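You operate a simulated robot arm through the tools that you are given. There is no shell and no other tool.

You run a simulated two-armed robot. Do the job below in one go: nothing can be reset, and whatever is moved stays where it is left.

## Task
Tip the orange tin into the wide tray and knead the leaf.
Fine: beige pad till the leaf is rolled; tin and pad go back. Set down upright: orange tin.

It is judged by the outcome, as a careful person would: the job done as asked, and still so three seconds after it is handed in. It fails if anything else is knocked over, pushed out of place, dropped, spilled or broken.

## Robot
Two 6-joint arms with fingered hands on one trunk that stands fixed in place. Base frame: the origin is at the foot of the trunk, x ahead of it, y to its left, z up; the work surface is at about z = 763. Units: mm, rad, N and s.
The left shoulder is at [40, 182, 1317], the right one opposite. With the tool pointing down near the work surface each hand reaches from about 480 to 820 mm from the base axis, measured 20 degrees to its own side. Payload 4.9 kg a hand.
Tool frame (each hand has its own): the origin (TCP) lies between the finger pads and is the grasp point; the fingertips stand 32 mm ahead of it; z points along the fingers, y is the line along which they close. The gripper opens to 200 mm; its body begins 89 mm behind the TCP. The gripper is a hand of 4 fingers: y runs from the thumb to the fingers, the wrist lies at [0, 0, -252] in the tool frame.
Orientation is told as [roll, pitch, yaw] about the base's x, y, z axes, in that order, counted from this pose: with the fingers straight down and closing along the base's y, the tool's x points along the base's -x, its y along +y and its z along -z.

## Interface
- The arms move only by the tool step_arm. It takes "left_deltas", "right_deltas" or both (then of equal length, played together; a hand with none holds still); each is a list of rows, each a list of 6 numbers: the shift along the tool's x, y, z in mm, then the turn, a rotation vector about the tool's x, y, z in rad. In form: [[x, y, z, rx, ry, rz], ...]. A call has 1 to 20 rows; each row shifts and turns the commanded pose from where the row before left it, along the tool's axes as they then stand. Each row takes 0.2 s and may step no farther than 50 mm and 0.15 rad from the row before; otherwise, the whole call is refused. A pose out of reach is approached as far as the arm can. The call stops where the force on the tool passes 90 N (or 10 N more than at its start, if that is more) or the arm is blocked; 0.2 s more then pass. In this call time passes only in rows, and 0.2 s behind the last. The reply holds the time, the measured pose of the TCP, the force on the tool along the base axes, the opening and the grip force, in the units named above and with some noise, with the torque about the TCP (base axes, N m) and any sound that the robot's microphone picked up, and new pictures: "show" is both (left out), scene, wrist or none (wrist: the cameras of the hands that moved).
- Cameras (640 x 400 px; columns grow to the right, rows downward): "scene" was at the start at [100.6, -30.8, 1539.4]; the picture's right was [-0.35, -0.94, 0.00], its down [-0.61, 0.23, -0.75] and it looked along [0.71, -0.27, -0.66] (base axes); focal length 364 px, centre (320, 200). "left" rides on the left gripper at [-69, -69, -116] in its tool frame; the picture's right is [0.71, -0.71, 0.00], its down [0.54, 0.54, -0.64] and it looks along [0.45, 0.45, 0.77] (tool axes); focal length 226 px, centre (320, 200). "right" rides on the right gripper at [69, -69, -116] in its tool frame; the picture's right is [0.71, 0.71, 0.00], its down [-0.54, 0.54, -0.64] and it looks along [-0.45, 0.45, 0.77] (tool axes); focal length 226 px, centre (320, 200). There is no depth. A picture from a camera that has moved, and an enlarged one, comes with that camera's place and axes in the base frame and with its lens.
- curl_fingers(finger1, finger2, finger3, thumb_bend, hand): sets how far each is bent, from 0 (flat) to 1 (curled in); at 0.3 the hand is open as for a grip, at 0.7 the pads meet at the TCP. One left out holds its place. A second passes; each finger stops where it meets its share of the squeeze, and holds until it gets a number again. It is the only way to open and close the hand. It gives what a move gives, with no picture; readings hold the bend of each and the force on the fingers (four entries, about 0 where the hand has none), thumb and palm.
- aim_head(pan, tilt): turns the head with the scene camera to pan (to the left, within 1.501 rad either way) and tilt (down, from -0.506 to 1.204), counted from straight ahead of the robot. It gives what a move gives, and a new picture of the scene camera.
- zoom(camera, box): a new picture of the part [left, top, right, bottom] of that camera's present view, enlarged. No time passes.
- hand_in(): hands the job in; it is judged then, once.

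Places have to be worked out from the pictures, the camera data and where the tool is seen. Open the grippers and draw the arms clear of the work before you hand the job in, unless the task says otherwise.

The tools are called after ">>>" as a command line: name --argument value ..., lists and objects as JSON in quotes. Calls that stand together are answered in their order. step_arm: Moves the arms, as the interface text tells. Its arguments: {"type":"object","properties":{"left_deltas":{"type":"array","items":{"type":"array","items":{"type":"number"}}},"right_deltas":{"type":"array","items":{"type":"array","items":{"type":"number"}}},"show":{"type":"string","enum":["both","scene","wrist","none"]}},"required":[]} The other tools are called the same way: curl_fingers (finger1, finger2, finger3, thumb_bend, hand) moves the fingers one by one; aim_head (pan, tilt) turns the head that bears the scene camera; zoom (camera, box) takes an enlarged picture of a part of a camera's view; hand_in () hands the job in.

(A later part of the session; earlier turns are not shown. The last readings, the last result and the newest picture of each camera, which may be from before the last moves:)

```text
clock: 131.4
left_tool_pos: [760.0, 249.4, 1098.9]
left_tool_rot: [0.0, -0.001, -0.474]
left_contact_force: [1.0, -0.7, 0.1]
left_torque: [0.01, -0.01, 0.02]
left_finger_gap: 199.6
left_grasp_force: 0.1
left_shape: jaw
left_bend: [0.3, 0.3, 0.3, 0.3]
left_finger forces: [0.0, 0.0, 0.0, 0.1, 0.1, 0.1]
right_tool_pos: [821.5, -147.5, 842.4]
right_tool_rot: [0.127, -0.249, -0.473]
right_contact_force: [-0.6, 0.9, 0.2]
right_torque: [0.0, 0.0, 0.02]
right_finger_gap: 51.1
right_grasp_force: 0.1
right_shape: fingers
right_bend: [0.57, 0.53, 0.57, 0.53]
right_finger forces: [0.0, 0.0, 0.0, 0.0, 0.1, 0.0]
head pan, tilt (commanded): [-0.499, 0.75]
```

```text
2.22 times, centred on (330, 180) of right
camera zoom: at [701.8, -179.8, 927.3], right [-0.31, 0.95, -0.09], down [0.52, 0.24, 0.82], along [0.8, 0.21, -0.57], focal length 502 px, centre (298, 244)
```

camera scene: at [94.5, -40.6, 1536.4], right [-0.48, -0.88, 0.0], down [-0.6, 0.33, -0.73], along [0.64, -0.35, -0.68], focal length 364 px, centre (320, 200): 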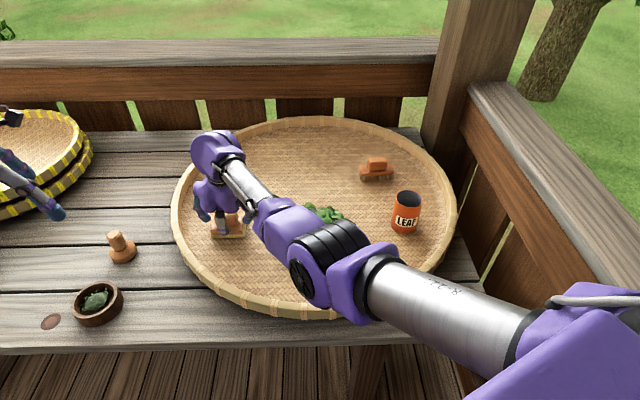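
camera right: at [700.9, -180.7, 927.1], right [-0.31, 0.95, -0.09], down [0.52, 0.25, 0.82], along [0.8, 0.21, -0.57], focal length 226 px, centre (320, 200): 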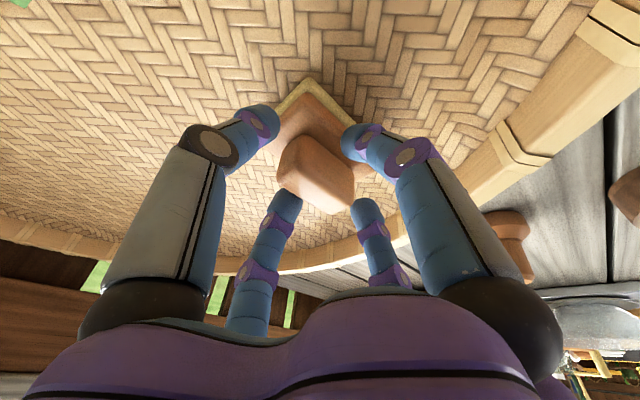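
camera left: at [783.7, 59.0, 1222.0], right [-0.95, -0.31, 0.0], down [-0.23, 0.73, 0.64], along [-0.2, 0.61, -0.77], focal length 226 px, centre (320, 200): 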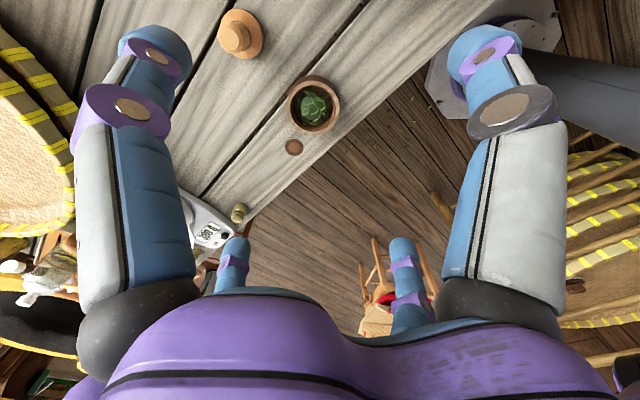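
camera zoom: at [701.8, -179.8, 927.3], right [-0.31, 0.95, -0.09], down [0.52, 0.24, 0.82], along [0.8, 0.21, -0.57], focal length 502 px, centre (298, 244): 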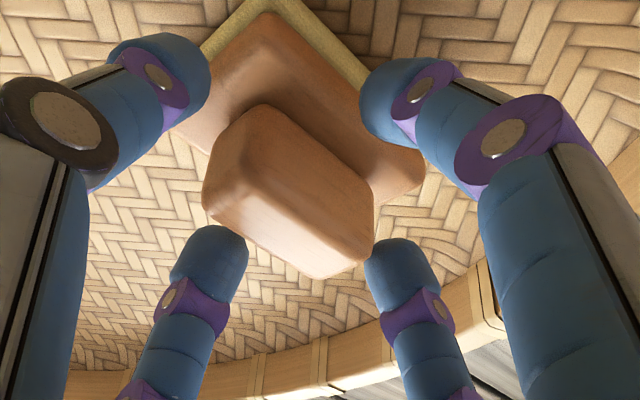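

Free again, and the pad hasn't moved. I'll rise 3 mm more so the tips clear the plate, then close on the handle.

>>> step_arm --right_deltas '[[-0.75, 0.4, -2.9, 0, 0, 0]]' --show "none"

>>> curl_fingers --hand "right" --finger1 0.72 --finger2 0.68 --finger3 0.72 --thumb_bend 0.68

>>> zoom --camera "right" --box '[230, 90, 430, 270]'

>>> zoom --camera "scene" --box '[180, 160, 270, 250]'

```text
clock: 131.8
left_tool_pos: [760.6, 249.8, 1099.4]
left_tool_rot: [0.001, -0.001, -0.474]
left_contact_force: [0.1, -1.1, 0.5]
left_torque: [0.02, -0.04, -0.01]
left_finger_gap: 199.8
left_grasp_force: 0.1
left_shape: jaw
left_bend: [0.3, 0.3, 0.3, 0.3]
left_finger forces: [0.0, 0.0, 0.0, 0.0, 0.1, 0.0]
right_tool_pos: [822.4, -147.2, 846.1]
right_tool_rot: [0.129, -0.25, -0.473]
right_contact_force: [0.1, 0.4, -0.6]
right_torque: [0.0, 0.01, -0.03]
right_finger_gap: 51.1
right_grasp_force: 0.1
right_shape: fingers
right_bend: [0.57, 0.53, 0.57, 0.53]
right_finger forces: [0.0, 0.0, 0.0, 0.1, 0.0, 0.0]
head pan, tilt (commanded): [-0.499, 0.75]
```

```text
clock: 132.8
left_tool_pos: [758.7, 249.8, 1099.6]
left_tool_rot: [0.003, 0.001, -0.474]
left_contact_force: [0.1, -0.3, 0.4]
left_torque: [-0.01, -0.01, 0.0]
left_finger_gap: 200.0
left_grasp_force: 0.1
left_shape: jaw
left_bend: [0.3, 0.3, 0.3, 0.3]
left_finger forces: [0.0, 0.0, 0.1, 0.0, 0.1, 0.0]
right_tool_pos: [822.2, -147.4, 846.9]
right_tool_rot: [0.129, -0.25, -0.475]
right_contact_force: [-0.2, -0.9, -0.1]
right_torque: [0.06, 0.05, 0.0]
right_finger_gap: 25.9
right_grasp_force: 20.4
right_shape: fingers
right_bend: [0.66, 0.58, 0.64, 0.62]
right_finger forces: [6.7, 10.6, 9.0, 0.1, 15.2, 0.0]
head pan, tilt (commanded): [-0.499, 0.75]
```

```text
2.22 times, centred on (330, 180) of right
camera zoom: at [702.5, -179.4, 931.4], right [-0.31, 0.95, -0.09], down [0.52, 0.24, 0.82], along [0.8, 0.21, -0.57], focal length 502 px, centre (298, 244)
```

zoom: 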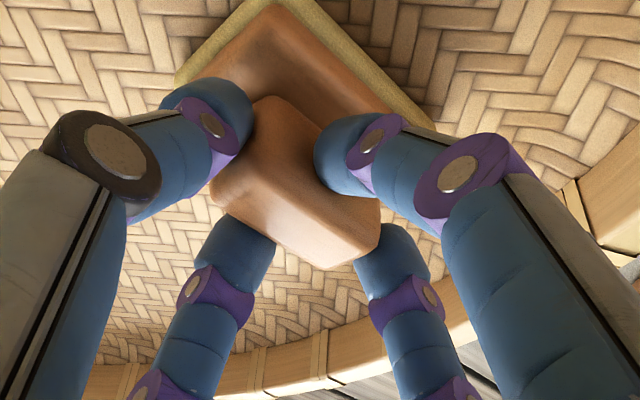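

```text
4.44 times, centred on (225, 205) of scene
camera zoom: at [94.6, -40.6, 1536.4], right [-0.48, -0.88, 0.0], down [-0.6, 0.33, -0.73], along [0.64, -0.35, -0.68], focal length 1619 px, centre (742, 178)
```

zoom: 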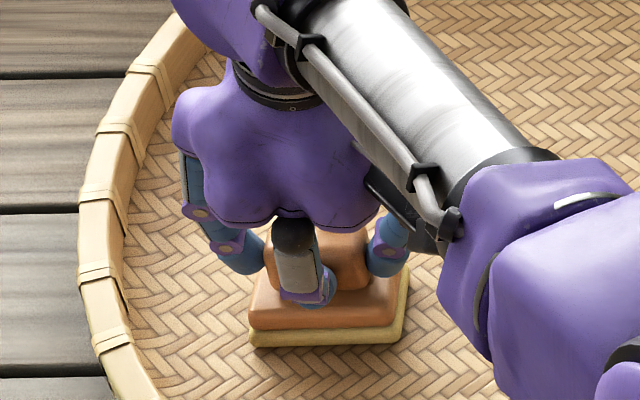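

Now all four fingers hold the handle (7–15 N each) and the net force is near zero, so nothing presses on the plate. I'll lift a little to check the hold.

>>> step_arm --right_deltas '[[-0.75, 0.38, -2.9, 0, 0, 0], [-1.25, 0.63, -4.8, 0, 0, 0], [-1.25, 0.63, -4.8, 0, 0, 0], [-2.5, 1.26, -9.6, 0, 0, 0], [-2.5, 1.26, -9.6, 0, 0, 0]]' --show "both"

>>> zoom --camera "scene" --box '[180, 140, 270, 250]'

```text
clock: 134.0
left_tool_pos: [760.1, 251.0, 1099.4]
left_tool_rot: [0.001, 0.0, -0.474]
left_contact_force: [0.1, -0.1, 0.2]
left_torque: [0.0, -0.03, 0.01]
left_finger_gap: 200.0
left_grasp_force: 0.0
left_shape: jaw
left_bend: [0.3, 0.3, 0.3, 0.3]
left_finger forces: [0.1, 0.0, 0.0, 0.0, 0.0, 0.0]
right_tool_pos: [821.8, -145.3, 880.0]
right_tool_rot: [0.13, -0.25, -0.472]
right_contact_force: [-1.3, -0.8, -0.7]
right_torque: [0.05, 0.0, -0.02]
right_finger_gap: 25.8
right_grasp_force: 19.4
right_shape: fingers
right_bend: [0.66, 0.58, 0.64, 0.62]
right_finger forces: [6.5, 10.7, 8.7, 0.0, 14.9, 0.0]
head pan, tilt (commanded): [-0.499, 0.75]
camera scene: at [94.6, -40.6, 1536.4], right [-0.48, -0.88, 0.0], down [-0.6, 0.33, -0.73], along [0.64, -0.35, -0.68], focal length 364 px, centre (320, 200)
camera right: at [701.7, -179.1, 964.9], right [-0.31, 0.95, -0.09], down [0.52, 0.24, 0.82], along [0.8, 0.21, -0.57], focal length 226 px, centre (320, 200)
```

scene: 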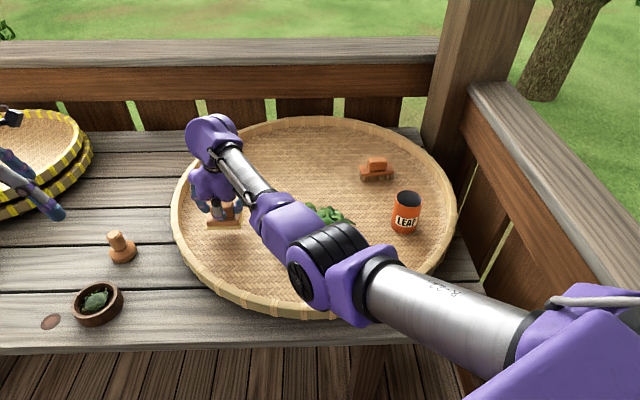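
right: 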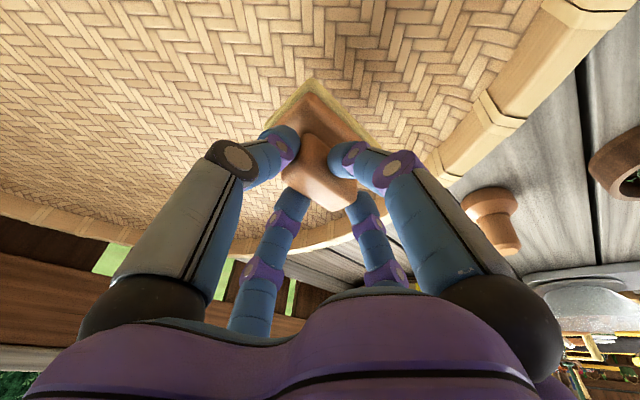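

```text
3.64 times, centred on (225, 195) of scene
camera zoom: at [94.6, -40.6, 1536.4], right [-0.48, -0.88, 0.0], down [-0.6, 0.33, -0.73], along [0.64, -0.35, -0.68], focal length 1324 px, centre (666, 218)
```

zoom: 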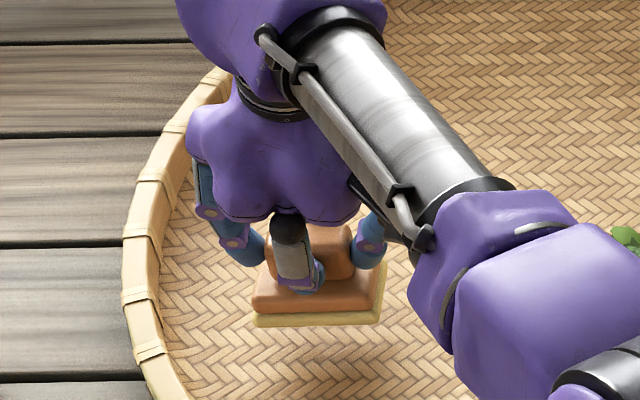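

The pad hangs level and secure. I'll lift it well above the heap and carry it over.

>>> step_arm --right_deltas '[[-4.5, 2.3, -17.3, 0, 0, 0], [-4.5, 2.3, -17.3, 0, 0, 0], [-4.5, 2.3, -17.3, 0, 0, 0], [-4.5, 2.3, -17.3, 0, 0, 0], [-4.5, 2.3, -17.3, 0, 0, 0], [3.35, -19.95, -3.5, 0, 0, 0], [3.35, -19.95, -3.5, 0, 0, 0], [3.35, -19.95, -3.5, 0, 0, 0], [3.35, -19.95, -3.5, 0, 0, 0], [3.35, -19.95, -3.5, 0, 0, 0], [3.35, -19.95, -3.5, 0, 0, 0], [3.35, -19.95, -3.5, 0, 0, 0], [3.35, -19.95, -3.5, 0, 0, 0], [3.35, -19.95, -3.5, 0, 0, 0], [3.35, -19.95, -3.5, 0, 0, 0], [3.35, -19.95, -3.5, 0, 0, 0], [3.35, -19.95, -3.5, 0, 0, 0]]' --show "both"

>>> zoom --camera "scene" --box '[240, 130, 400, 290]'

```text
clock: 137.6
left_tool_pos: [759.6, 249.3, 1099.4]
left_tool_rot: [0.001, 0.0, -0.475]
left_contact_force: [0.4, -0.6, -0.5]
left_torque: [0.0, 0.0, -0.01]
left_finger_gap: 199.8
left_grasp_force: 0.0
left_shape: jaw
left_bend: [0.3, 0.3, 0.3, 0.3]
left_finger forces: [0.1, 0.0, 0.2, 0.0, 0.0, 0.1]
right_tool_pos: [674.6, -342.5, 969.9]
right_tool_rot: [0.129, -0.253, -0.472]
right_contact_force: [0.5, -0.4, -2.1]
right_torque: [-0.01, 0.03, 0.04]
right_finger_gap: 26.1
right_grasp_force: 19.9
right_shape: fingers
right_bend: [0.66, 0.58, 0.64, 0.62]
right_finger forces: [6.3, 10.6, 8.6, 0.1, 14.6, 0.0]
head pan, tilt (commanded): [-0.499, 0.75]
camera scene: at [94.7, -40.6, 1536.4], right [-0.48, -0.88, 0.0], down [-0.6, 0.33, -0.73], along [0.64, -0.35, -0.68], focal length 364 px, centre (320, 200)
camera right: at [554.7, -375.6, 1055.1], right [-0.31, 0.95, -0.09], down [0.52, 0.24, 0.82], along [0.8, 0.21, -0.57], focal length 226 px, centre (320, 200)
```

scene: 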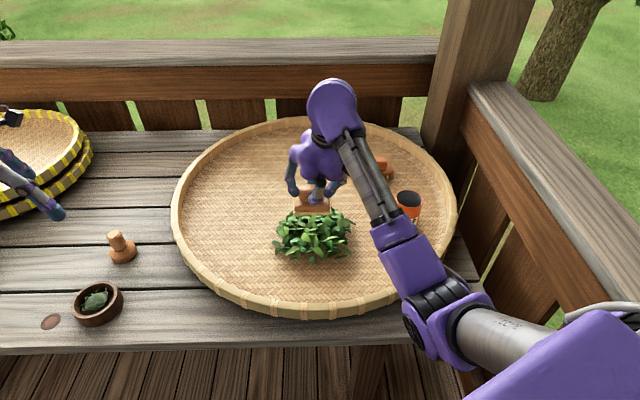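
right: 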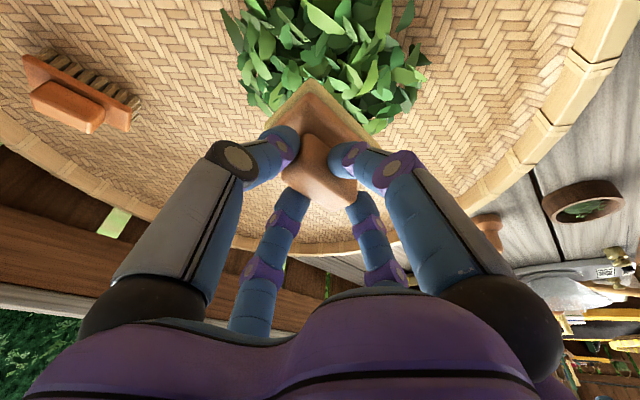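

```text
2.50 times, centred on (320, 210) of scene
camera zoom: at [94.7, -40.6, 1536.4], right [-0.48, -0.88, 0.0], down [-0.6, 0.33, -0.73], along [0.64, -0.35, -0.68], focal length 910 px, centre (320, 175)
```

zoom: 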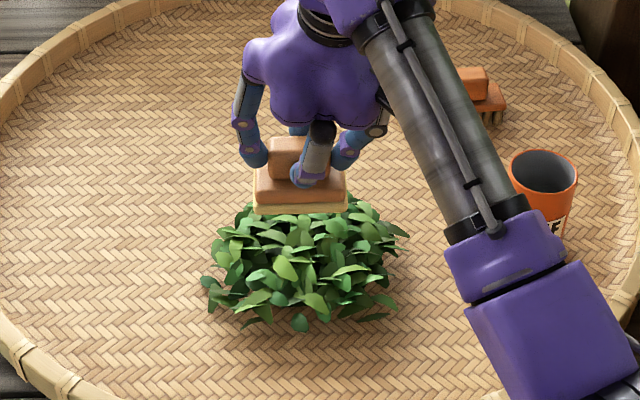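

The pad is over the heap. I'll lower it in small steps until the leaf begins to resist.

>>> step_arm --right_deltas '[[1.0, -0.5, 3.84, 0, 0, 0], [1.0, -0.5, 3.84, 0, 0, 0], [1.0, -0.5, 3.84, 0, 0, 0], [1.0, -0.5, 3.84, 0, 0, 0], [1.0, -0.5, 3.84, 0, 0, 0], [1.0, -0.5, 3.84, 0, 0, 0]]' --show "scene"

>>> zoom --camera "scene" --box '[240, 150, 380, 290]'

```text
clock: 139.0
left_tool_pos: [761.4, 249.7, 1100.1]
left_tool_rot: [0.0, 0.001, -0.475]
left_contact_force: [0.5, -0.7, -0.1]
left_torque: [0.01, 0.01, 0.01]
left_finger_gap: 199.8
left_grasp_force: 0.0
left_shape: jaw
left_bend: [0.3, 0.3, 0.3, 0.3]
left_finger forces: [0.0, 0.0, 0.0, 0.0, 0.0, 0.1]
right_tool_pos: [674.5, -342.9, 945.5]
right_tool_rot: [0.13, -0.252, -0.474]
right_contact_force: [0.3, 0.0, -2.6]
right_torque: [-0.01, 0.05, 0.0]
right_finger_gap: 25.8
right_grasp_force: 19.9
right_shape: fingers
right_bend: [0.66, 0.58, 0.64, 0.62]
right_finger forces: [6.3, 10.6, 8.6, 0.0, 14.5, 0.1]
head pan, tilt (commanded): [-0.499, 0.75]
camera scene: at [94.6, -40.6, 1536.4], right [-0.48, -0.88, 0.0], down [-0.6, 0.33, -0.73], along [0.64, -0.35, -0.68], focal length 364 px, centre (320, 200)
```

scene: 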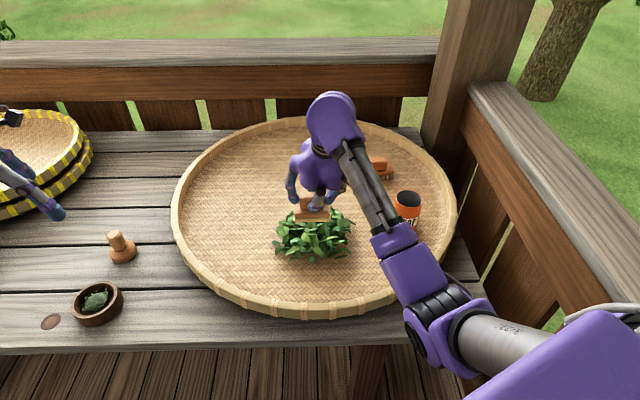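

```text
2.86 times, centred on (310, 220) of scene
camera zoom: at [94.6, -40.6, 1536.4], right [-0.48, -0.88, 0.0], down [-0.6, 0.33, -0.73], along [0.64, -0.35, -0.68], focal length 1040 px, centre (349, 143)
```

zoom: 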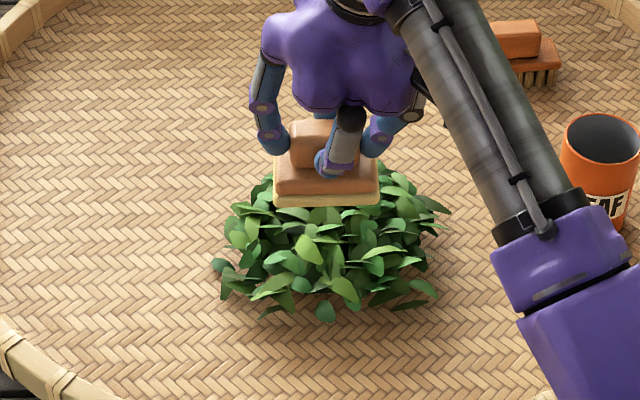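

Nothing resists yet with the pad's underside at about z = 866, so I'll continue down.

>>> step_arm --right_deltas '[[1.0, -0.5, 3.84, 0, 0, 0], [1.0, -0.5, 3.84, 0, 0, 0], [1.0, -0.5, 3.84, 0, 0, 0], [1.0, -0.5, 3.84, 0, 0, 0], [1.0, -0.5, 3.84, 0, 0, 0], [1.0, -0.5, 3.84, 0, 0, 0]]' --show "none"

>>> zoom --camera "scene" --box '[240, 150, 380, 290]'

```text
clock: 140.4
left_tool_pos: [760.0, 249.5, 1100.6]
left_tool_rot: [0.003, 0.001, -0.474]
left_contact_force: [0.2, -0.3, 0.1]
left_torque: [0.02, -0.01, 0.03]
left_finger_gap: 199.9
left_grasp_force: 0.0
left_shape: jaw
left_bend: [0.3, 0.3, 0.3, 0.3]
left_finger forces: [0.0, 0.0, 0.0, 0.0, 0.0, 0.0]
right_tool_pos: [674.2, -343.6, 922.6]
right_tool_rot: [0.13, -0.249, -0.472]
right_contact_force: [0.6, -0.9, -2.3]
right_torque: [-0.02, 0.01, 0.06]
right_finger_gap: 25.8
right_grasp_force: 19.6
right_shape: fingers
right_bend: [0.66, 0.58, 0.64, 0.62]
right_finger forces: [6.3, 10.6, 8.5, 0.1, 14.6, 0.0]
head pan, tilt (commanded): [-0.499, 0.75]
```

```text
2.86 times, centred on (310, 220) of scene
camera zoom: at [94.6, -40.6, 1536.4], right [-0.48, -0.88, 0.0], down [-0.6, 0.33, -0.73], along [0.64, -0.35, -0.68], focal length 1040 px, centre (349, 143)
```

zoom: 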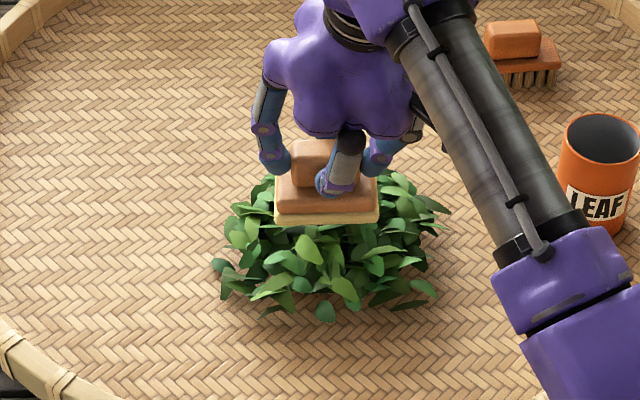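

Still no resistance at an underside height of about 843. I'll continue in smaller calls.

>>> step_arm --right_deltas '[[1.0, -0.5, 3.84, 0, 0, 0], [1.0, -0.5, 3.84, 0, 0, 0], [1.0, -0.5, 3.84, 0, 0, 0], [1.0, -0.5, 3.84, 0, 0, 0]]' --show "none"

>>> step_arm --right_deltas '[[0.75, -0.38, 2.88, 0, 0, 0], [0.75, -0.38, 2.88, 0, 0, 0], [0.75, -0.38, 2.88, 0, 0, 0]]' --show "none"

>>> zoom --camera "scene" --box '[240, 150, 380, 290]'

```text
clock: 141.4
left_tool_pos: [761.4, 249.9, 1098.8]
left_tool_rot: [0.003, -0.001, -0.474]
left_contact_force: [0.3, -1.0, -0.2]
left_torque: [-0.01, -0.03, -0.01]
left_finger_gap: 200.0
left_grasp_force: 0.0
left_shape: jaw
left_bend: [0.3, 0.3, 0.3, 0.3]
left_finger forces: [0.1, 0.0, 0.1, 0.0, 0.0, 0.1]
right_tool_pos: [674.0, -344.0, 906.5]
right_tool_rot: [0.133, -0.249, -0.474]
right_contact_force: [-0.8, 0.2, -1.4]
right_torque: [0.0, 0.04, -0.01]
right_finger_gap: 25.9
right_grasp_force: 19.6
right_shape: fingers
right_bend: [0.66, 0.58, 0.64, 0.62]
right_finger forces: [6.3, 10.7, 8.5, 0.1, 14.6, 0.1]
head pan, tilt (commanded): [-0.499, 0.75]
```

```text
clock: 142.2
left_tool_pos: [760.5, 249.1, 1098.7]
left_tool_rot: [0.001, 0.001, -0.473]
left_contact_force: [-0.5, -0.3, 1.4]
left_torque: [0.03, 0.0, 0.01]
left_finger_gap: 199.5
left_grasp_force: 0.0
left_shape: jaw
left_bend: [0.3, 0.3, 0.3, 0.3]
left_finger forces: [0.0, 0.0, 0.1, 0.1, 0.0, 0.0]
right_tool_pos: [675.0, -343.4, 897.5]
right_tool_rot: [0.129, -0.252, -0.473]
right_contact_force: [0.1, -0.2, -1.3]
right_torque: [0.03, -0.01, 0.02]
right_finger_gap: 25.7
right_grasp_force: 20.3
right_shape: fingers
right_bend: [0.66, 0.58, 0.64, 0.62]
right_finger forces: [6.4, 10.6, 8.5, 0.1, 14.6, 0.0]
head pan, tilt (commanded): [-0.499, 0.75]
```

```text
2.86 times, centred on (310, 220) of scene
camera zoom: at [94.6, -40.6, 1536.4], right [-0.48, -0.88, 0.0], down [-0.6, 0.33, -0.73], along [0.64, -0.35, -0.68], focal length 1040 px, centre (349, 143)
```

zoom: 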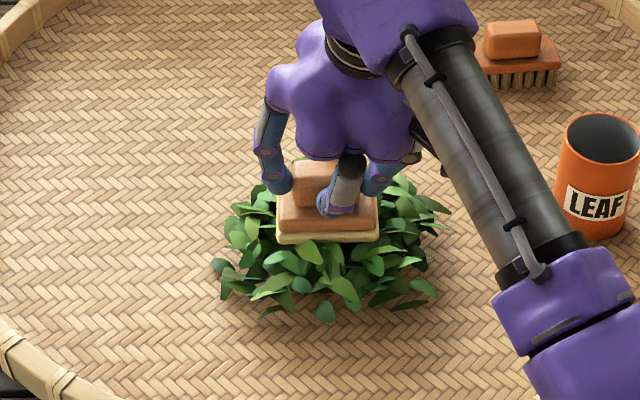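

The pad is nestling into the leaf with almost no resistance (about 1 N). I'll continue downward gently.

>>> step_arm --right_deltas '[[0.75, -0.38, 2.88, 0, 0, 0], [0.75, -0.38, 2.88, 0, 0, 0], [0.75, -0.38, 2.88, 0, 0, 0]]' --show "none"

>>> step_arm --right_deltas '[[0.75, -0.38, 2.88, 0, 0, 0], [0.75, -0.38, 2.88, 0, 0, 0], [0.75, -0.38, 2.88, 0, 0, 0]]' --show "none"

>>> zoom --camera "scene" --box '[240, 150, 380, 290]'

```text
clock: 143.0
left_tool_pos: [759.5, 249.8, 1098.9]
left_tool_rot: [0.003, 0.0, -0.474]
left_contact_force: [0.0, 0.0, -0.4]
left_torque: [0.0, -0.01, -0.01]
left_finger_gap: 199.9
left_grasp_force: 0.0
left_shape: jaw
left_bend: [0.3, 0.3, 0.3, 0.3]
left_finger forces: [0.0, 0.1, 0.0, 0.0, 0.1, 0.0]
right_tool_pos: [674.9, -342.8, 887.5]
right_tool_rot: [0.131, -0.253, -0.472]
right_contact_force: [-0.6, -0.1, -1.8]
right_torque: [-0.01, 0.01, -0.01]
right_finger_gap: 25.6
right_grasp_force: 19.7
right_shape: fingers
right_bend: [0.66, 0.58, 0.64, 0.62]
right_finger forces: [6.3, 10.8, 8.5, 0.0, 14.6, 0.0]
head pan, tilt (commanded): [-0.499, 0.75]
```

```text
clock: 143.8
left_tool_pos: [760.0, 249.4, 1100.3]
left_tool_rot: [0.003, 0.0, -0.475]
left_contact_force: [-0.9, -0.1, 0.6]
left_torque: [-0.03, 0.0, 0.0]
left_finger_gap: 199.8
left_grasp_force: 0.0
left_shape: jaw
left_bend: [0.3, 0.3, 0.3, 0.3]
left_finger forces: [0.1, 0.0, 0.0, 0.1, 0.0, 0.0]
right_tool_pos: [674.5, -343.5, 878.4]
right_tool_rot: [0.128, -0.251, -0.472]
right_contact_force: [-0.7, 0.8, -1.6]
right_torque: [0.04, 0.02, 0.04]
right_finger_gap: 25.7
right_grasp_force: 20.1
right_shape: fingers
right_bend: [0.66, 0.58, 0.64, 0.62]
right_finger forces: [6.3, 10.7, 8.5, 0.1, 14.5, 0.0]
head pan, tilt (commanded): [-0.499, 0.75]
```

```text
2.86 times, centred on (310, 220) of scene
camera zoom: at [94.6, -40.6, 1536.4], right [-0.48, -0.88, 0.0], down [-0.6, 0.33, -0.73], along [0.64, -0.35, -0.68], focal length 1040 px, centre (349, 143)
```

zoom: 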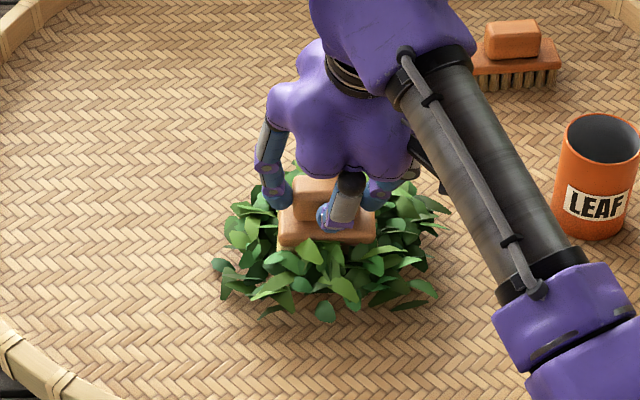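

The pad has sunk into the leaf with its underside at about z = 799 and no real resistance. I'll keep lowering gently until it meets something firm.

>>> step_arm --right_deltas '[[0.75, -0.38, 2.88, 0, 0, 0], [0.75, -0.38, 2.88, 0, 0, 0], [0.75, -0.38, 2.88, 0, 0, 0]]' --show "none"

>>> step_arm --right_deltas '[[0.5, -0.25, 1.92, 0, 0, 0], [0.5, -0.25, 1.92, 0, 0, 0], [0.5, -0.25, 1.92, 0, 0, 0], [0.5, -0.25, 1.92, 0, 0, 0]]' --show "none"

>>> zoom --camera "scene" --box '[240, 150, 380, 290]'

```text
clock: 144.6
left_tool_pos: [761.1, 250.3, 1099.9]
left_tool_rot: [0.001, 0.0, -0.475]
left_contact_force: [-0.1, 0.3, 0.9]
left_torque: [-0.01, -0.02, -0.02]
left_finger_gap: 200.0
left_grasp_force: 0.0
left_shape: jaw
left_bend: [0.3, 0.3, 0.3, 0.3]
left_finger forces: [0.0, 0.1, 0.0, 0.0, 0.1, 0.0]
right_tool_pos: [674.0, -343.1, 870.4]
right_tool_rot: [0.13, -0.248, -0.474]
right_contact_force: [-0.1, 0.3, -1.7]
right_torque: [0.03, 0.02, -0.01]
right_finger_gap: 25.7
right_grasp_force: 20.7
right_shape: fingers
right_bend: [0.66, 0.58, 0.64, 0.62]
right_finger forces: [6.3, 10.7, 8.4, 0.1, 14.5, 0.1]
head pan, tilt (commanded): [-0.499, 0.75]
```

```text
clock: 145.6
left_tool_pos: [760.2, 250.6, 1098.8]
left_tool_rot: [0.002, -0.001, -0.474]
left_contact_force: [0.5, 0.0, 0.2]
left_torque: [0.01, -0.05, 0.02]
left_finger_gap: 199.8
left_grasp_force: 0.1
left_shape: jaw
left_bend: [0.3, 0.3, 0.3, 0.3]
left_finger forces: [0.0, 0.0, 0.0, 0.1, 0.1, 0.0]
right_tool_pos: [674.7, -343.1, 861.4]
right_tool_rot: [0.128, -0.251, -0.472]
right_contact_force: [0.3, -0.6, -0.8]
right_torque: [0.03, 0.02, 0.0]
right_finger_gap: 25.8
right_grasp_force: 20.0
right_shape: fingers
right_bend: [0.66, 0.58, 0.64, 0.62]
right_finger forces: [6.3, 10.7, 8.6, 0.0, 14.5, 0.0]
head pan, tilt (commanded): [-0.499, 0.75]
```

```text
2.86 times, centred on (310, 220) of scene
camera zoom: at [94.6, -40.6, 1536.4], right [-0.48, -0.88, 0.0], down [-0.6, 0.33, -0.73], along [0.64, -0.35, -0.68], focal length 1040 px, centre (349, 143)
```

zoom: 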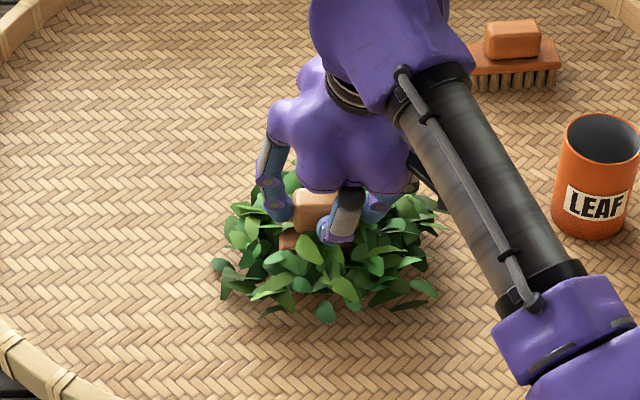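

The leaf itself gives no resistance, so kneading here means working the pad through it against the tray. I'll lower to light contact with the tray.

>>> step_arm --right_deltas '[[0.5, -0.25, 1.92, 0, 0, 0], [0.5, -0.25, 1.92, 0, 0, 0], [0.5, -0.25, 1.92, 0, 0, 0], [0.5, -0.25, 1.92, 0, 0, 0], [0.5, -0.25, 1.92, 0, 0, 0]]' --show "none"

>>> step_arm --right_deltas '[[0.25, -0.13, 0.96, 0, 0, 0], [0.25, -0.13, 0.96, 0, 0, 0], [0.25, -0.13, 0.96, 0, 0, 0]]' --show "none"

```text
clock: 146.8
left_tool_pos: [759.4, 249.6, 1100.2]
left_tool_rot: [0.002, 0.0, -0.475]
left_contact_force: [0.0, -0.6, -0.5]
left_torque: [0.05, -0.01, 0.01]
left_finger_gap: 200.0
left_grasp_force: 0.1
left_shape: jaw
left_bend: [0.3, 0.3, 0.3, 0.3]
left_finger forces: [0.0, 0.0, 0.1, 0.0, 0.0, 0.0]
right_tool_pos: [674.8, -342.7, 850.8]
right_tool_rot: [0.13, -0.248, -0.472]
right_contact_force: [-0.8, -0.6, -1.0]
right_torque: [0.01, 0.02, 0.01]
right_finger_gap: 25.8
right_grasp_force: 19.4
right_shape: fingers
right_bend: [0.66, 0.58, 0.64, 0.62]
right_finger forces: [6.2, 10.7, 8.5, 0.1, 14.5, 0.1]
head pan, tilt (commanded): [-0.499, 0.75]
```

```text
clock: 147.6
left_tool_pos: [760.6, 249.7, 1099.0]
left_tool_rot: [0.001, 0.0, -0.475]
left_contact_force: [-0.7, -0.4, 1.0]
left_torque: [-0.02, -0.01, 0.01]
left_finger_gap: 199.8
left_grasp_force: 0.0
left_shape: jaw
left_bend: [0.3, 0.3, 0.3, 0.3]
left_finger forces: [0.0, 0.0, 0.0, 0.0, 0.1, 0.1]
right_tool_pos: [675.2, -344.2, 848.6]
right_tool_rot: [0.131, -0.25, -0.473]
right_contact_force: [-0.4, 0.2, -1.1]
right_torque: [0.01, 0.03, -0.02]
right_finger_gap: 26.0
right_grasp_force: 20.4
right_shape: fingers
right_bend: [0.66, 0.58, 0.64, 0.62]
right_finger forces: [6.3, 10.7, 8.5, 0.0, 14.5, 0.1]
head pan, tilt (commanded): [-0.499, 0.75]
```

The pad's underside should be only a millimetre or two above the tray now, so I'll use 0.7 mm steps.

>>> step_arm --right_deltas '[[0.17, -0.09, 0.67, 0, 0, 0], [0.17, -0.09, 0.67, 0, 0, 0]]' --show "none"

>>> step_arm --right_deltas '[[0.17, -0.09, 0.67, 0, 0, 0]]' --show "none"

```text
clock: 148.2
left_tool_pos: [759.4, 250.2, 1099.9]
left_tool_rot: [0.002, 0.0, -0.474]
left_contact_force: [-0.4, 0.8, 0.1]
left_torque: [0.01, 0.0, 0.01]
left_finger_gap: 200.0
left_grasp_force: 0.0
left_shape: jaw
left_bend: [0.3, 0.3, 0.3, 0.3]
left_finger forces: [0.0, 0.0, 0.0, 0.1, 0.0, 0.1]
right_tool_pos: [674.5, -342.2, 847.2]
right_tool_rot: [0.128, -0.25, -0.471]
right_contact_force: [0.2, 0.7, -3.0]
right_torque: [0.01, 0.02, 0.02]
right_finger_gap: 25.9
right_grasp_force: 19.9
right_shape: fingers
right_bend: [0.66, 0.58, 0.64, 0.62]
right_finger forces: [6.3, 10.7, 8.5, 0.0, 14.5, 0.1]
head pan, tilt (commanded): [-0.499, 0.75]
```

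```text
clock: 148.6
left_tool_pos: [760.0, 250.2, 1099.8]
left_tool_rot: [0.002, 0.001, -0.476]
left_contact_force: [1.0, 0.6, 0.3]
left_torque: [0.02, 0.01, -0.02]
left_finger_gap: 199.8
left_grasp_force: 0.1
left_shape: jaw
left_bend: [0.3, 0.3, 0.3, 0.3]
left_finger forces: [0.0, 0.0, 0.1, 0.0, 0.0, 0.0]
right_tool_pos: [675.1, -342.8, 847.8]
right_tool_rot: [0.129, -0.252, -0.474]
right_contact_force: [0.0, 0.5, -1.1]
right_torque: [0.01, 0.0, 0.0]
right_finger_gap: 25.8
right_grasp_force: 19.6
right_shape: fingers
right_bend: [0.66, 0.58, 0.64, 0.62]
right_finger forces: [6.4, 10.6, 8.6, 0.0, 14.5, 0.0]
head pan, tilt (commanded): [-0.499, 0.75]
```

No contact yet at z ≈ 847, so I'll go one more millimetre at a time.

>>> step_arm --right_deltas '[[0.25, -0.13, 0.96, 0, 0, 0]]' --show "none"

>>> step_arm --right_deltas '[[0.25, -0.13, 0.96, 0, 0, 0]]' --show "none"

```text
clock: 149.0
left_tool_pos: [761.2, 249.4, 1099.4]
left_tool_rot: [0.002, 0.001, -0.474]
left_contact_force: [0.3, 0.2, -1.1]
left_torque: [-0.01, -0.03, 0.02]
left_finger_gap: 199.9
left_grasp_force: 0.0
left_shape: jaw
left_bend: [0.3, 0.3, 0.3, 0.3]
left_finger forces: [0.0, 0.0, 0.0, 0.1, 0.0, 0.0]
right_tool_pos: [673.6, -344.0, 845.9]
right_tool_rot: [0.13, -0.251, -0.472]
right_contact_force: [-0.1, -2.1, 0.6]
right_torque: [0.09, -0.01, 0.04]
right_finger_gap: 25.9
right_grasp_force: 21.0
right_shape: fingers
right_bend: [0.66, 0.58, 0.63, 0.62]
right_finger forces: [6.7, 10.3, 9.7, 0.0, 14.9, 0.0]
head pan, tilt (commanded): [-0.499, 0.75]
```

```text
clock: 149.4
left_tool_pos: [760.5, 250.3, 1100.0]
left_tool_rot: [0.001, 0.0, -0.474]
left_contact_force: [0.3, -0.7, -0.2]
left_torque: [-0.02, -0.02, 0.02]
left_finger_gap: 199.7
left_grasp_force: 0.0
left_shape: jaw
left_bend: [0.3, 0.3, 0.3, 0.3]
left_finger forces: [0.0, 0.0, 0.1, 0.1, 0.1, 0.0]
right_tool_pos: [674.8, -342.3, 846.2]
right_tool_rot: [0.131, -0.251, -0.472]
right_contact_force: [-0.6, -2.3, 6.3]
right_torque: [0.06, -0.03, 0.01]
right_finger_gap: 25.7
right_grasp_force: 21.8
right_shape: fingers
right_bend: [0.66, 0.58, 0.63, 0.62]
right_finger forces: [7.5, 10.5, 10.2, 0.0, 15.5, 0.1]
head pan, tilt (commanded): [-0.499, 0.75]
```

The pad now presses the tray at about 8 N. I'll start kneading with a slow back-and-forth stroke of ±30 mm through the leaf, then look at the effect.

>>> step_arm --right_deltas '[[4.4, 9.0, 0, 0, 0, 0], [4.4, 9.0, 0, 0, 0, 0], [4.4, 9.0, 0, 0, 0, 0], [-4.4, -9.0, 0, 0, 0, 0], [-4.4, -9.0, 0, 0, 0, 0], [-4.4, -9.0, 0, 0, 0, 0], [-4.4, -9.0, 0, 0, 0, 0], [-4.4, -9.0, 0, 0, 0, 0], [-4.4, -9.0, 0, 0, 0, 0], [4.4, 9.0, 0, 0, 0, 0], [4.4, 9.0, 0, 0, 0, 0], [4.4, 9.0, 0, 0, 0, 0]]' --show "both"

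>>> zoom --camera "scene" --box '[240, 150, 380, 290]'

```text
clock: 152.0
left_tool_pos: [760.1, 250.4, 1099.1]
left_tool_rot: [0.001, -0.001, -0.474]
left_contact_force: [0.9, -0.6, 0.2]
left_torque: [0.0, 0.0, 0.0]
left_finger_gap: 200.0
left_grasp_force: 0.0
left_shape: jaw
left_bend: [0.3, 0.3, 0.3, 0.3]
left_finger forces: [0.0, 0.0, 0.0, 0.1, 0.0, 0.0]
right_tool_pos: [674.5, -343.4, 845.6]
right_tool_rot: [0.131, -0.251, -0.472]
right_contact_force: [0.2, -4.1, 8.4]
right_torque: [-0.1, -0.06, -0.03]
right_finger_gap: 25.3
right_grasp_force: 22.3
right_shape: fingers
right_bend: [0.66, 0.57, 0.63, 0.63]
right_finger forces: [7.2, 9.8, 10.4, 0.0, 17.4, 0.0]
head pan, tilt (commanded): [-0.499, 0.75]
camera scene: at [94.2, -40.6, 1536.5], right [-0.48, -0.88, 0.0], down [-0.6, 0.33, -0.73], along [0.64, -0.35, -0.68], focal length 364 px, centre (320, 200)
camera right: at [554.0, -375.4, 930.3], right [-0.31, 0.95, -0.09], down [0.52, 0.24, 0.82], along [0.8, 0.21, -0.57], focal length 226 px, centre (320, 200)
```

scene: 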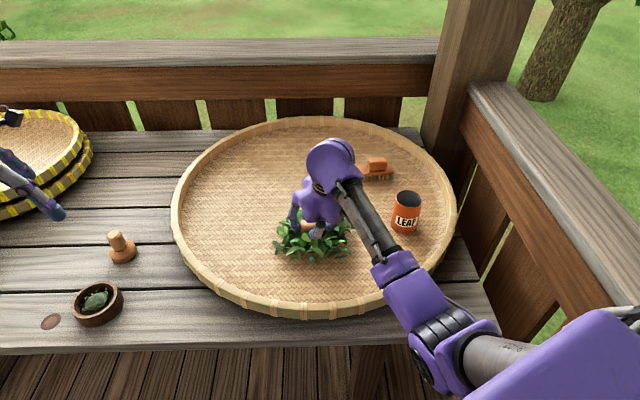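
right: 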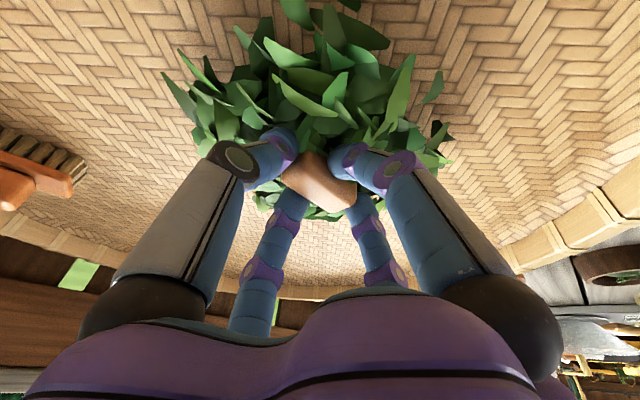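

```text
2.86 times, centred on (310, 220) of scene
camera zoom: at [94.2, -40.6, 1536.5], right [-0.48, -0.88, 0.0], down [-0.6, 0.33, -0.73], along [0.64, -0.35, -0.68], focal length 1040 px, centre (349, 143)
```

zoom: 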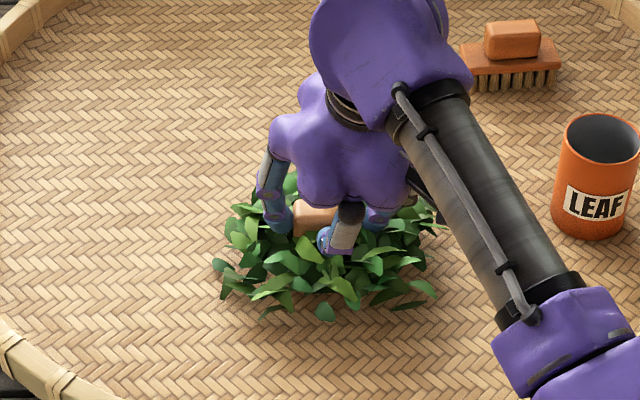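

Force stayed around 8–10 N and the grip held. There's perhaps a slight change in the leaf. I'll go on with a full circular rub of 30 mm radius.

>>> step_arm --right_deltas '[[-8.61, 4.245, 2.795, 0, 0, 0], [-8.61, 4.245, 2.795, 0, 0, 0], [-8.61, 4.245, 2.795, 0, 0, 0], [7.05, 9.32, -0.6, 0, 0, 0], [9.92, 5.96, -1.79, 0, 0, 0], [11.26, 1.71, -2.7, 0, 0, 0], [10.9, -2.83, -3.2, 0, 0, 0], [8.88, -6.92, -3.22, 0, 0, 0], [5.5, -9.97, -2.74, 0, 0, 0], [1.3, -11.49, -1.85, 0, 0, 0], [-3.12, -11.26, -0.67, 0, 0, 0], [-7.05, -9.32, 0.6, 0, 0, 0], [-9.92, -5.96, 1.79, 0, 0, 0], [-11.26, -1.71, 2.7, 0, 0, 0], [-10.9, 2.83, 3.2, 0, 0, 0], [-8.88, 6.92, 3.22, 0, 0, 0], [-5.5, 9.97, 2.74, 0, 0, 0], [-1.3, 11.49, 1.85, 0, 0, 0], [3.12, 11.26, 0.67, 0, 0, 0]]' --show "both"

>>> zoom --camera "scene" --box '[240, 150, 380, 290]'

```text
clock: 156.0
left_tool_pos: [761.8, 249.5, 1099.7]
left_tool_rot: [0.0, -0.003, -0.475]
left_contact_force: [0.3, 0.7, -1.4]
left_torque: [-0.01, -0.01, 0.01]
left_finger_gap: 199.9
left_grasp_force: 0.1
left_shape: jaw
left_bend: [0.3, 0.3, 0.3, 0.3]
left_finger forces: [0.0, 0.1, 0.0, 0.1, 0.0, 0.0]
right_tool_pos: [704.4, -343.8, 844.7]
right_tool_rot: [0.128, -0.252, -0.474]
right_contact_force: [-0.1, -4.5, 9.4]
right_torque: [-0.1, 0.01, -0.02]
right_finger_gap: 25.0
right_grasp_force: 22.4
right_shape: fingers
right_bend: [0.66, 0.57, 0.63, 0.63]
right_finger forces: [7.8, 9.6, 10.5, 0.1, 17.4, 0.1]
head pan, tilt (commanded): [-0.499, 0.75]
camera scene: at [94.1, -40.6, 1536.5], right [-0.48, -0.88, 0.0], down [-0.6, 0.33, -0.73], along [0.64, -0.35, -0.68], focal length 364 px, centre (320, 200)
camera right: at [584.0, -375.2, 930.1], right [-0.31, 0.95, -0.09], down [0.52, 0.25, 0.82], along [0.8, 0.21, -0.57], focal length 226 px, centre (320, 200)
```

scene: 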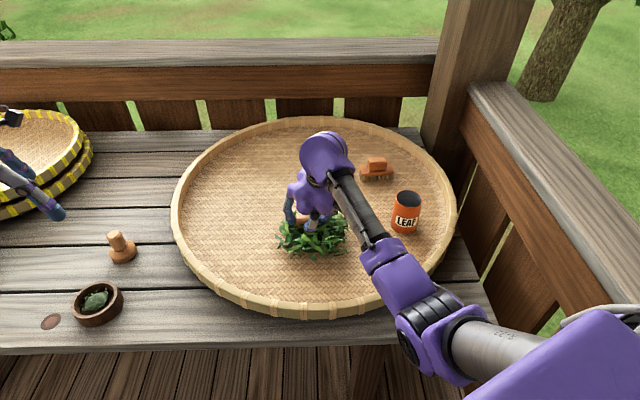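
right: 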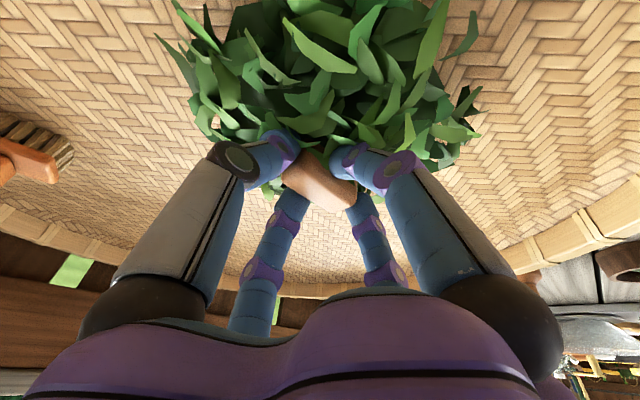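

```text
2.86 times, centred on (310, 220) of scene
camera zoom: at [94.1, -40.6, 1536.5], right [-0.48, -0.88, 0.0], down [-0.6, 0.33, -0.73], along [0.64, -0.35, -0.68], focal length 1040 px, centre (349, 143)
```

zoom: 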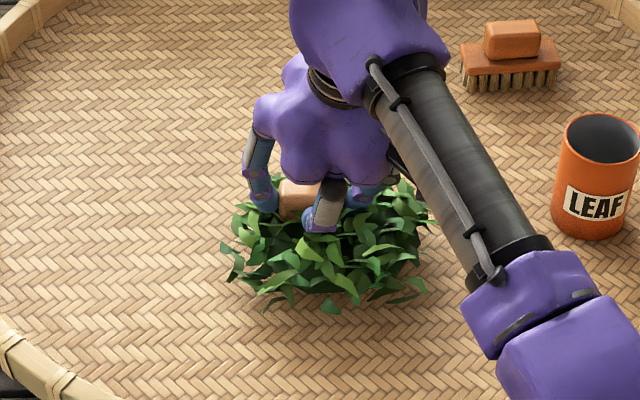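

It's working: the leaves are curling, growing narrower, and the heap is drawing together and darkening. I'll keep circling at the same pressure.

>>> step_arm --right_deltas '[[7.05, 9.32, -0.6, 0, 0, 0], [9.92, 5.96, -1.79, 0, 0, 0], [11.26, 1.71, -2.7, 0, 0, 0], [10.9, -2.83, -3.2, 0, 0, 0], [8.88, -6.92, -3.22, 0, 0, 0], [5.5, -9.97, -2.74, 0, 0, 0], [1.3, -11.49, -1.85, 0, 0, 0], [-3.12, -11.26, -0.67, 0, 0, 0], [-7.05, -9.32, 0.6, 0, 0, 0], [-9.92, -5.96, 1.79, 0, 0, 0], [-11.26, -1.71, 2.7, 0, 0, 0], [-10.9, 2.83, 3.2, 0, 0, 0], [-8.88, 6.92, 3.22, 0, 0, 0], [-5.5, 9.97, 2.74, 0, 0, 0], [-1.3, 11.49, 1.85, 0, 0, 0], [3.12, 11.26, 0.67, 0, 0, 0]]' --show "wrist"

>>> zoom --camera "scene" --box '[240, 150, 380, 290]'

```text
clock: 159.4
left_tool_pos: [759.2, 249.2, 1099.8]
left_tool_rot: [0.001, -0.002, -0.475]
left_contact_force: [0.3, 0.1, -0.5]
left_torque: [-0.01, 0.01, 0.02]
left_finger_gap: 199.9
left_grasp_force: 0.1
left_shape: jaw
left_bend: [0.3, 0.3, 0.3, 0.3]
left_finger forces: [0.1, 0.1, 0.0, 0.1, 0.1, 0.1]
right_tool_pos: [703.9, -342.6, 844.2]
right_tool_rot: [0.129, -0.252, -0.472]
right_contact_force: [0.5, -4.8, 9.4]
right_torque: [-0.11, 0.0, 0.01]
right_finger_gap: 25.1
right_grasp_force: 21.8
right_shape: fingers
right_bend: [0.66, 0.57, 0.63, 0.63]
right_finger forces: [8.0, 9.8, 10.4, 0.0, 17.3, 0.0]
head pan, tilt (commanded): [-0.499, 0.75]
camera right: at [583.8, -375.0, 930.1], right [-0.31, 0.95, -0.09], down [0.52, 0.24, 0.82], along [0.8, 0.21, -0.57], focal length 226 px, centre (320, 200)
```

right: 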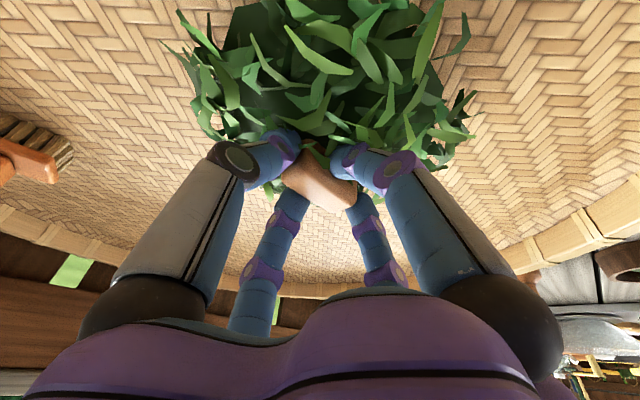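

```text
2.86 times, centred on (310, 220) of scene
camera zoom: at [94.1, -40.6, 1536.5], right [-0.48, -0.88, 0.0], down [-0.6, 0.33, -0.73], along [0.64, -0.35, -0.68], focal length 1040 px, centre (349, 143)
```

zoom: 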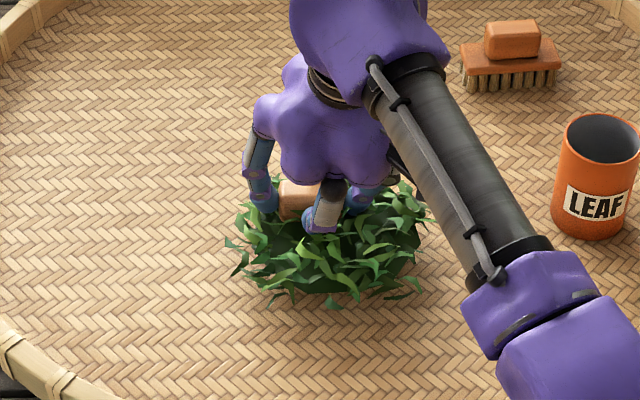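

There's clear progress: leaves are thinner and a dark core shows through. I'll do more circles.

>>> step_arm --right_deltas '[[7.05, 9.32, -0.6, 0, 0, 0], [9.92, 5.96, -1.79, 0, 0, 0], [11.26, 1.71, -2.7, 0, 0, 0], [10.9, -2.83, -3.2, 0, 0, 0], [8.88, -6.92, -3.22, 0, 0, 0], [5.5, -9.97, -2.74, 0, 0, 0], [1.3, -11.49, -1.85, 0, 0, 0], [-3.12, -11.26, -0.67, 0, 0, 0], [-7.05, -9.32, 0.6, 0, 0, 0], [-9.92, -5.96, 1.79, 0, 0, 0], [-11.26, -1.71, 2.7, 0, 0, 0], [-10.9, 2.83, 3.2, 0, 0, 0], [-8.88, 6.92, 3.22, 0, 0, 0], [-5.5, 9.97, 2.74, 0, 0, 0], [-1.3, 11.49, 1.85, 0, 0, 0], [3.12, 11.26, 0.67, 0, 0, 0]]' --show "wrist"

>>> zoom --camera "scene" --box '[240, 150, 380, 290]'

```text
clock: 162.8
left_tool_pos: [759.9, 249.8, 1100.0]
left_tool_rot: [0.003, 0.001, -0.475]
left_contact_force: [0.0, -0.2, 0.4]
left_torque: [0.0, 0.02, 0.01]
left_finger_gap: 199.8
left_grasp_force: 0.1
left_shape: jaw
left_bend: [0.3, 0.3, 0.3, 0.3]
left_finger forces: [0.0, 0.0, 0.0, 0.1, 0.0, 0.0]
right_tool_pos: [703.5, -343.1, 845.4]
right_tool_rot: [0.129, -0.252, -0.473]
right_contact_force: [-0.8, -2.5, 5.6]
right_torque: [-0.1, -0.04, 0.01]
right_finger_gap: 25.1
right_grasp_force: 21.9
right_shape: fingers
right_bend: [0.66, 0.57, 0.63, 0.63]
right_finger forces: [8.2, 9.9, 10.0, 0.1, 16.3, 0.1]
head pan, tilt (commanded): [-0.499, 0.75]
camera right: at [583.8, -375.0, 930.2], right [-0.31, 0.95, -0.09], down [0.52, 0.24, 0.82], along [0.8, 0.21, -0.57], focal length 226 px, centre (320, 200)
```

right: 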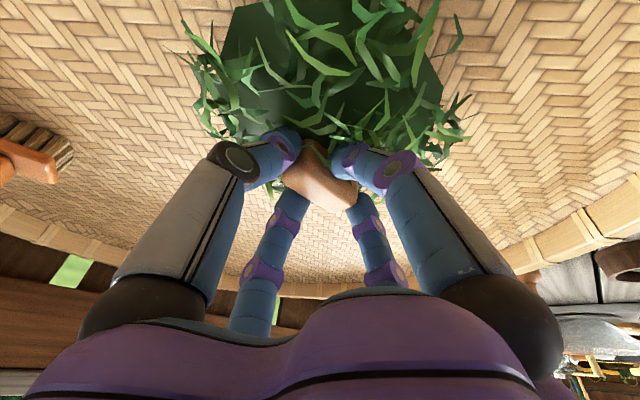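

```text
2.86 times, centred on (310, 220) of scene
camera zoom: at [94.3, -40.6, 1536.5], right [-0.48, -0.88, 0.0], down [-0.6, 0.33, -0.73], along [0.64, -0.35, -0.68], focal length 1040 px, centre (349, 143)
```

zoom: 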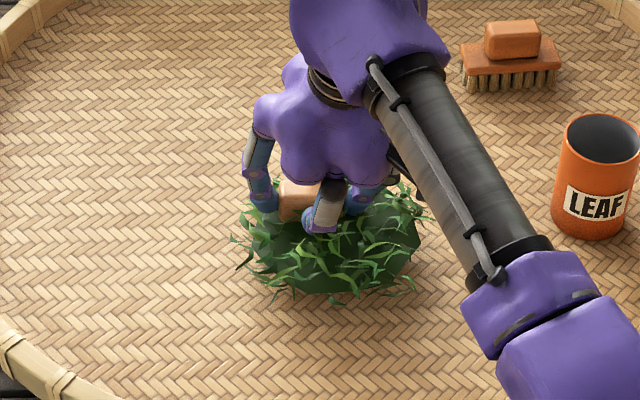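

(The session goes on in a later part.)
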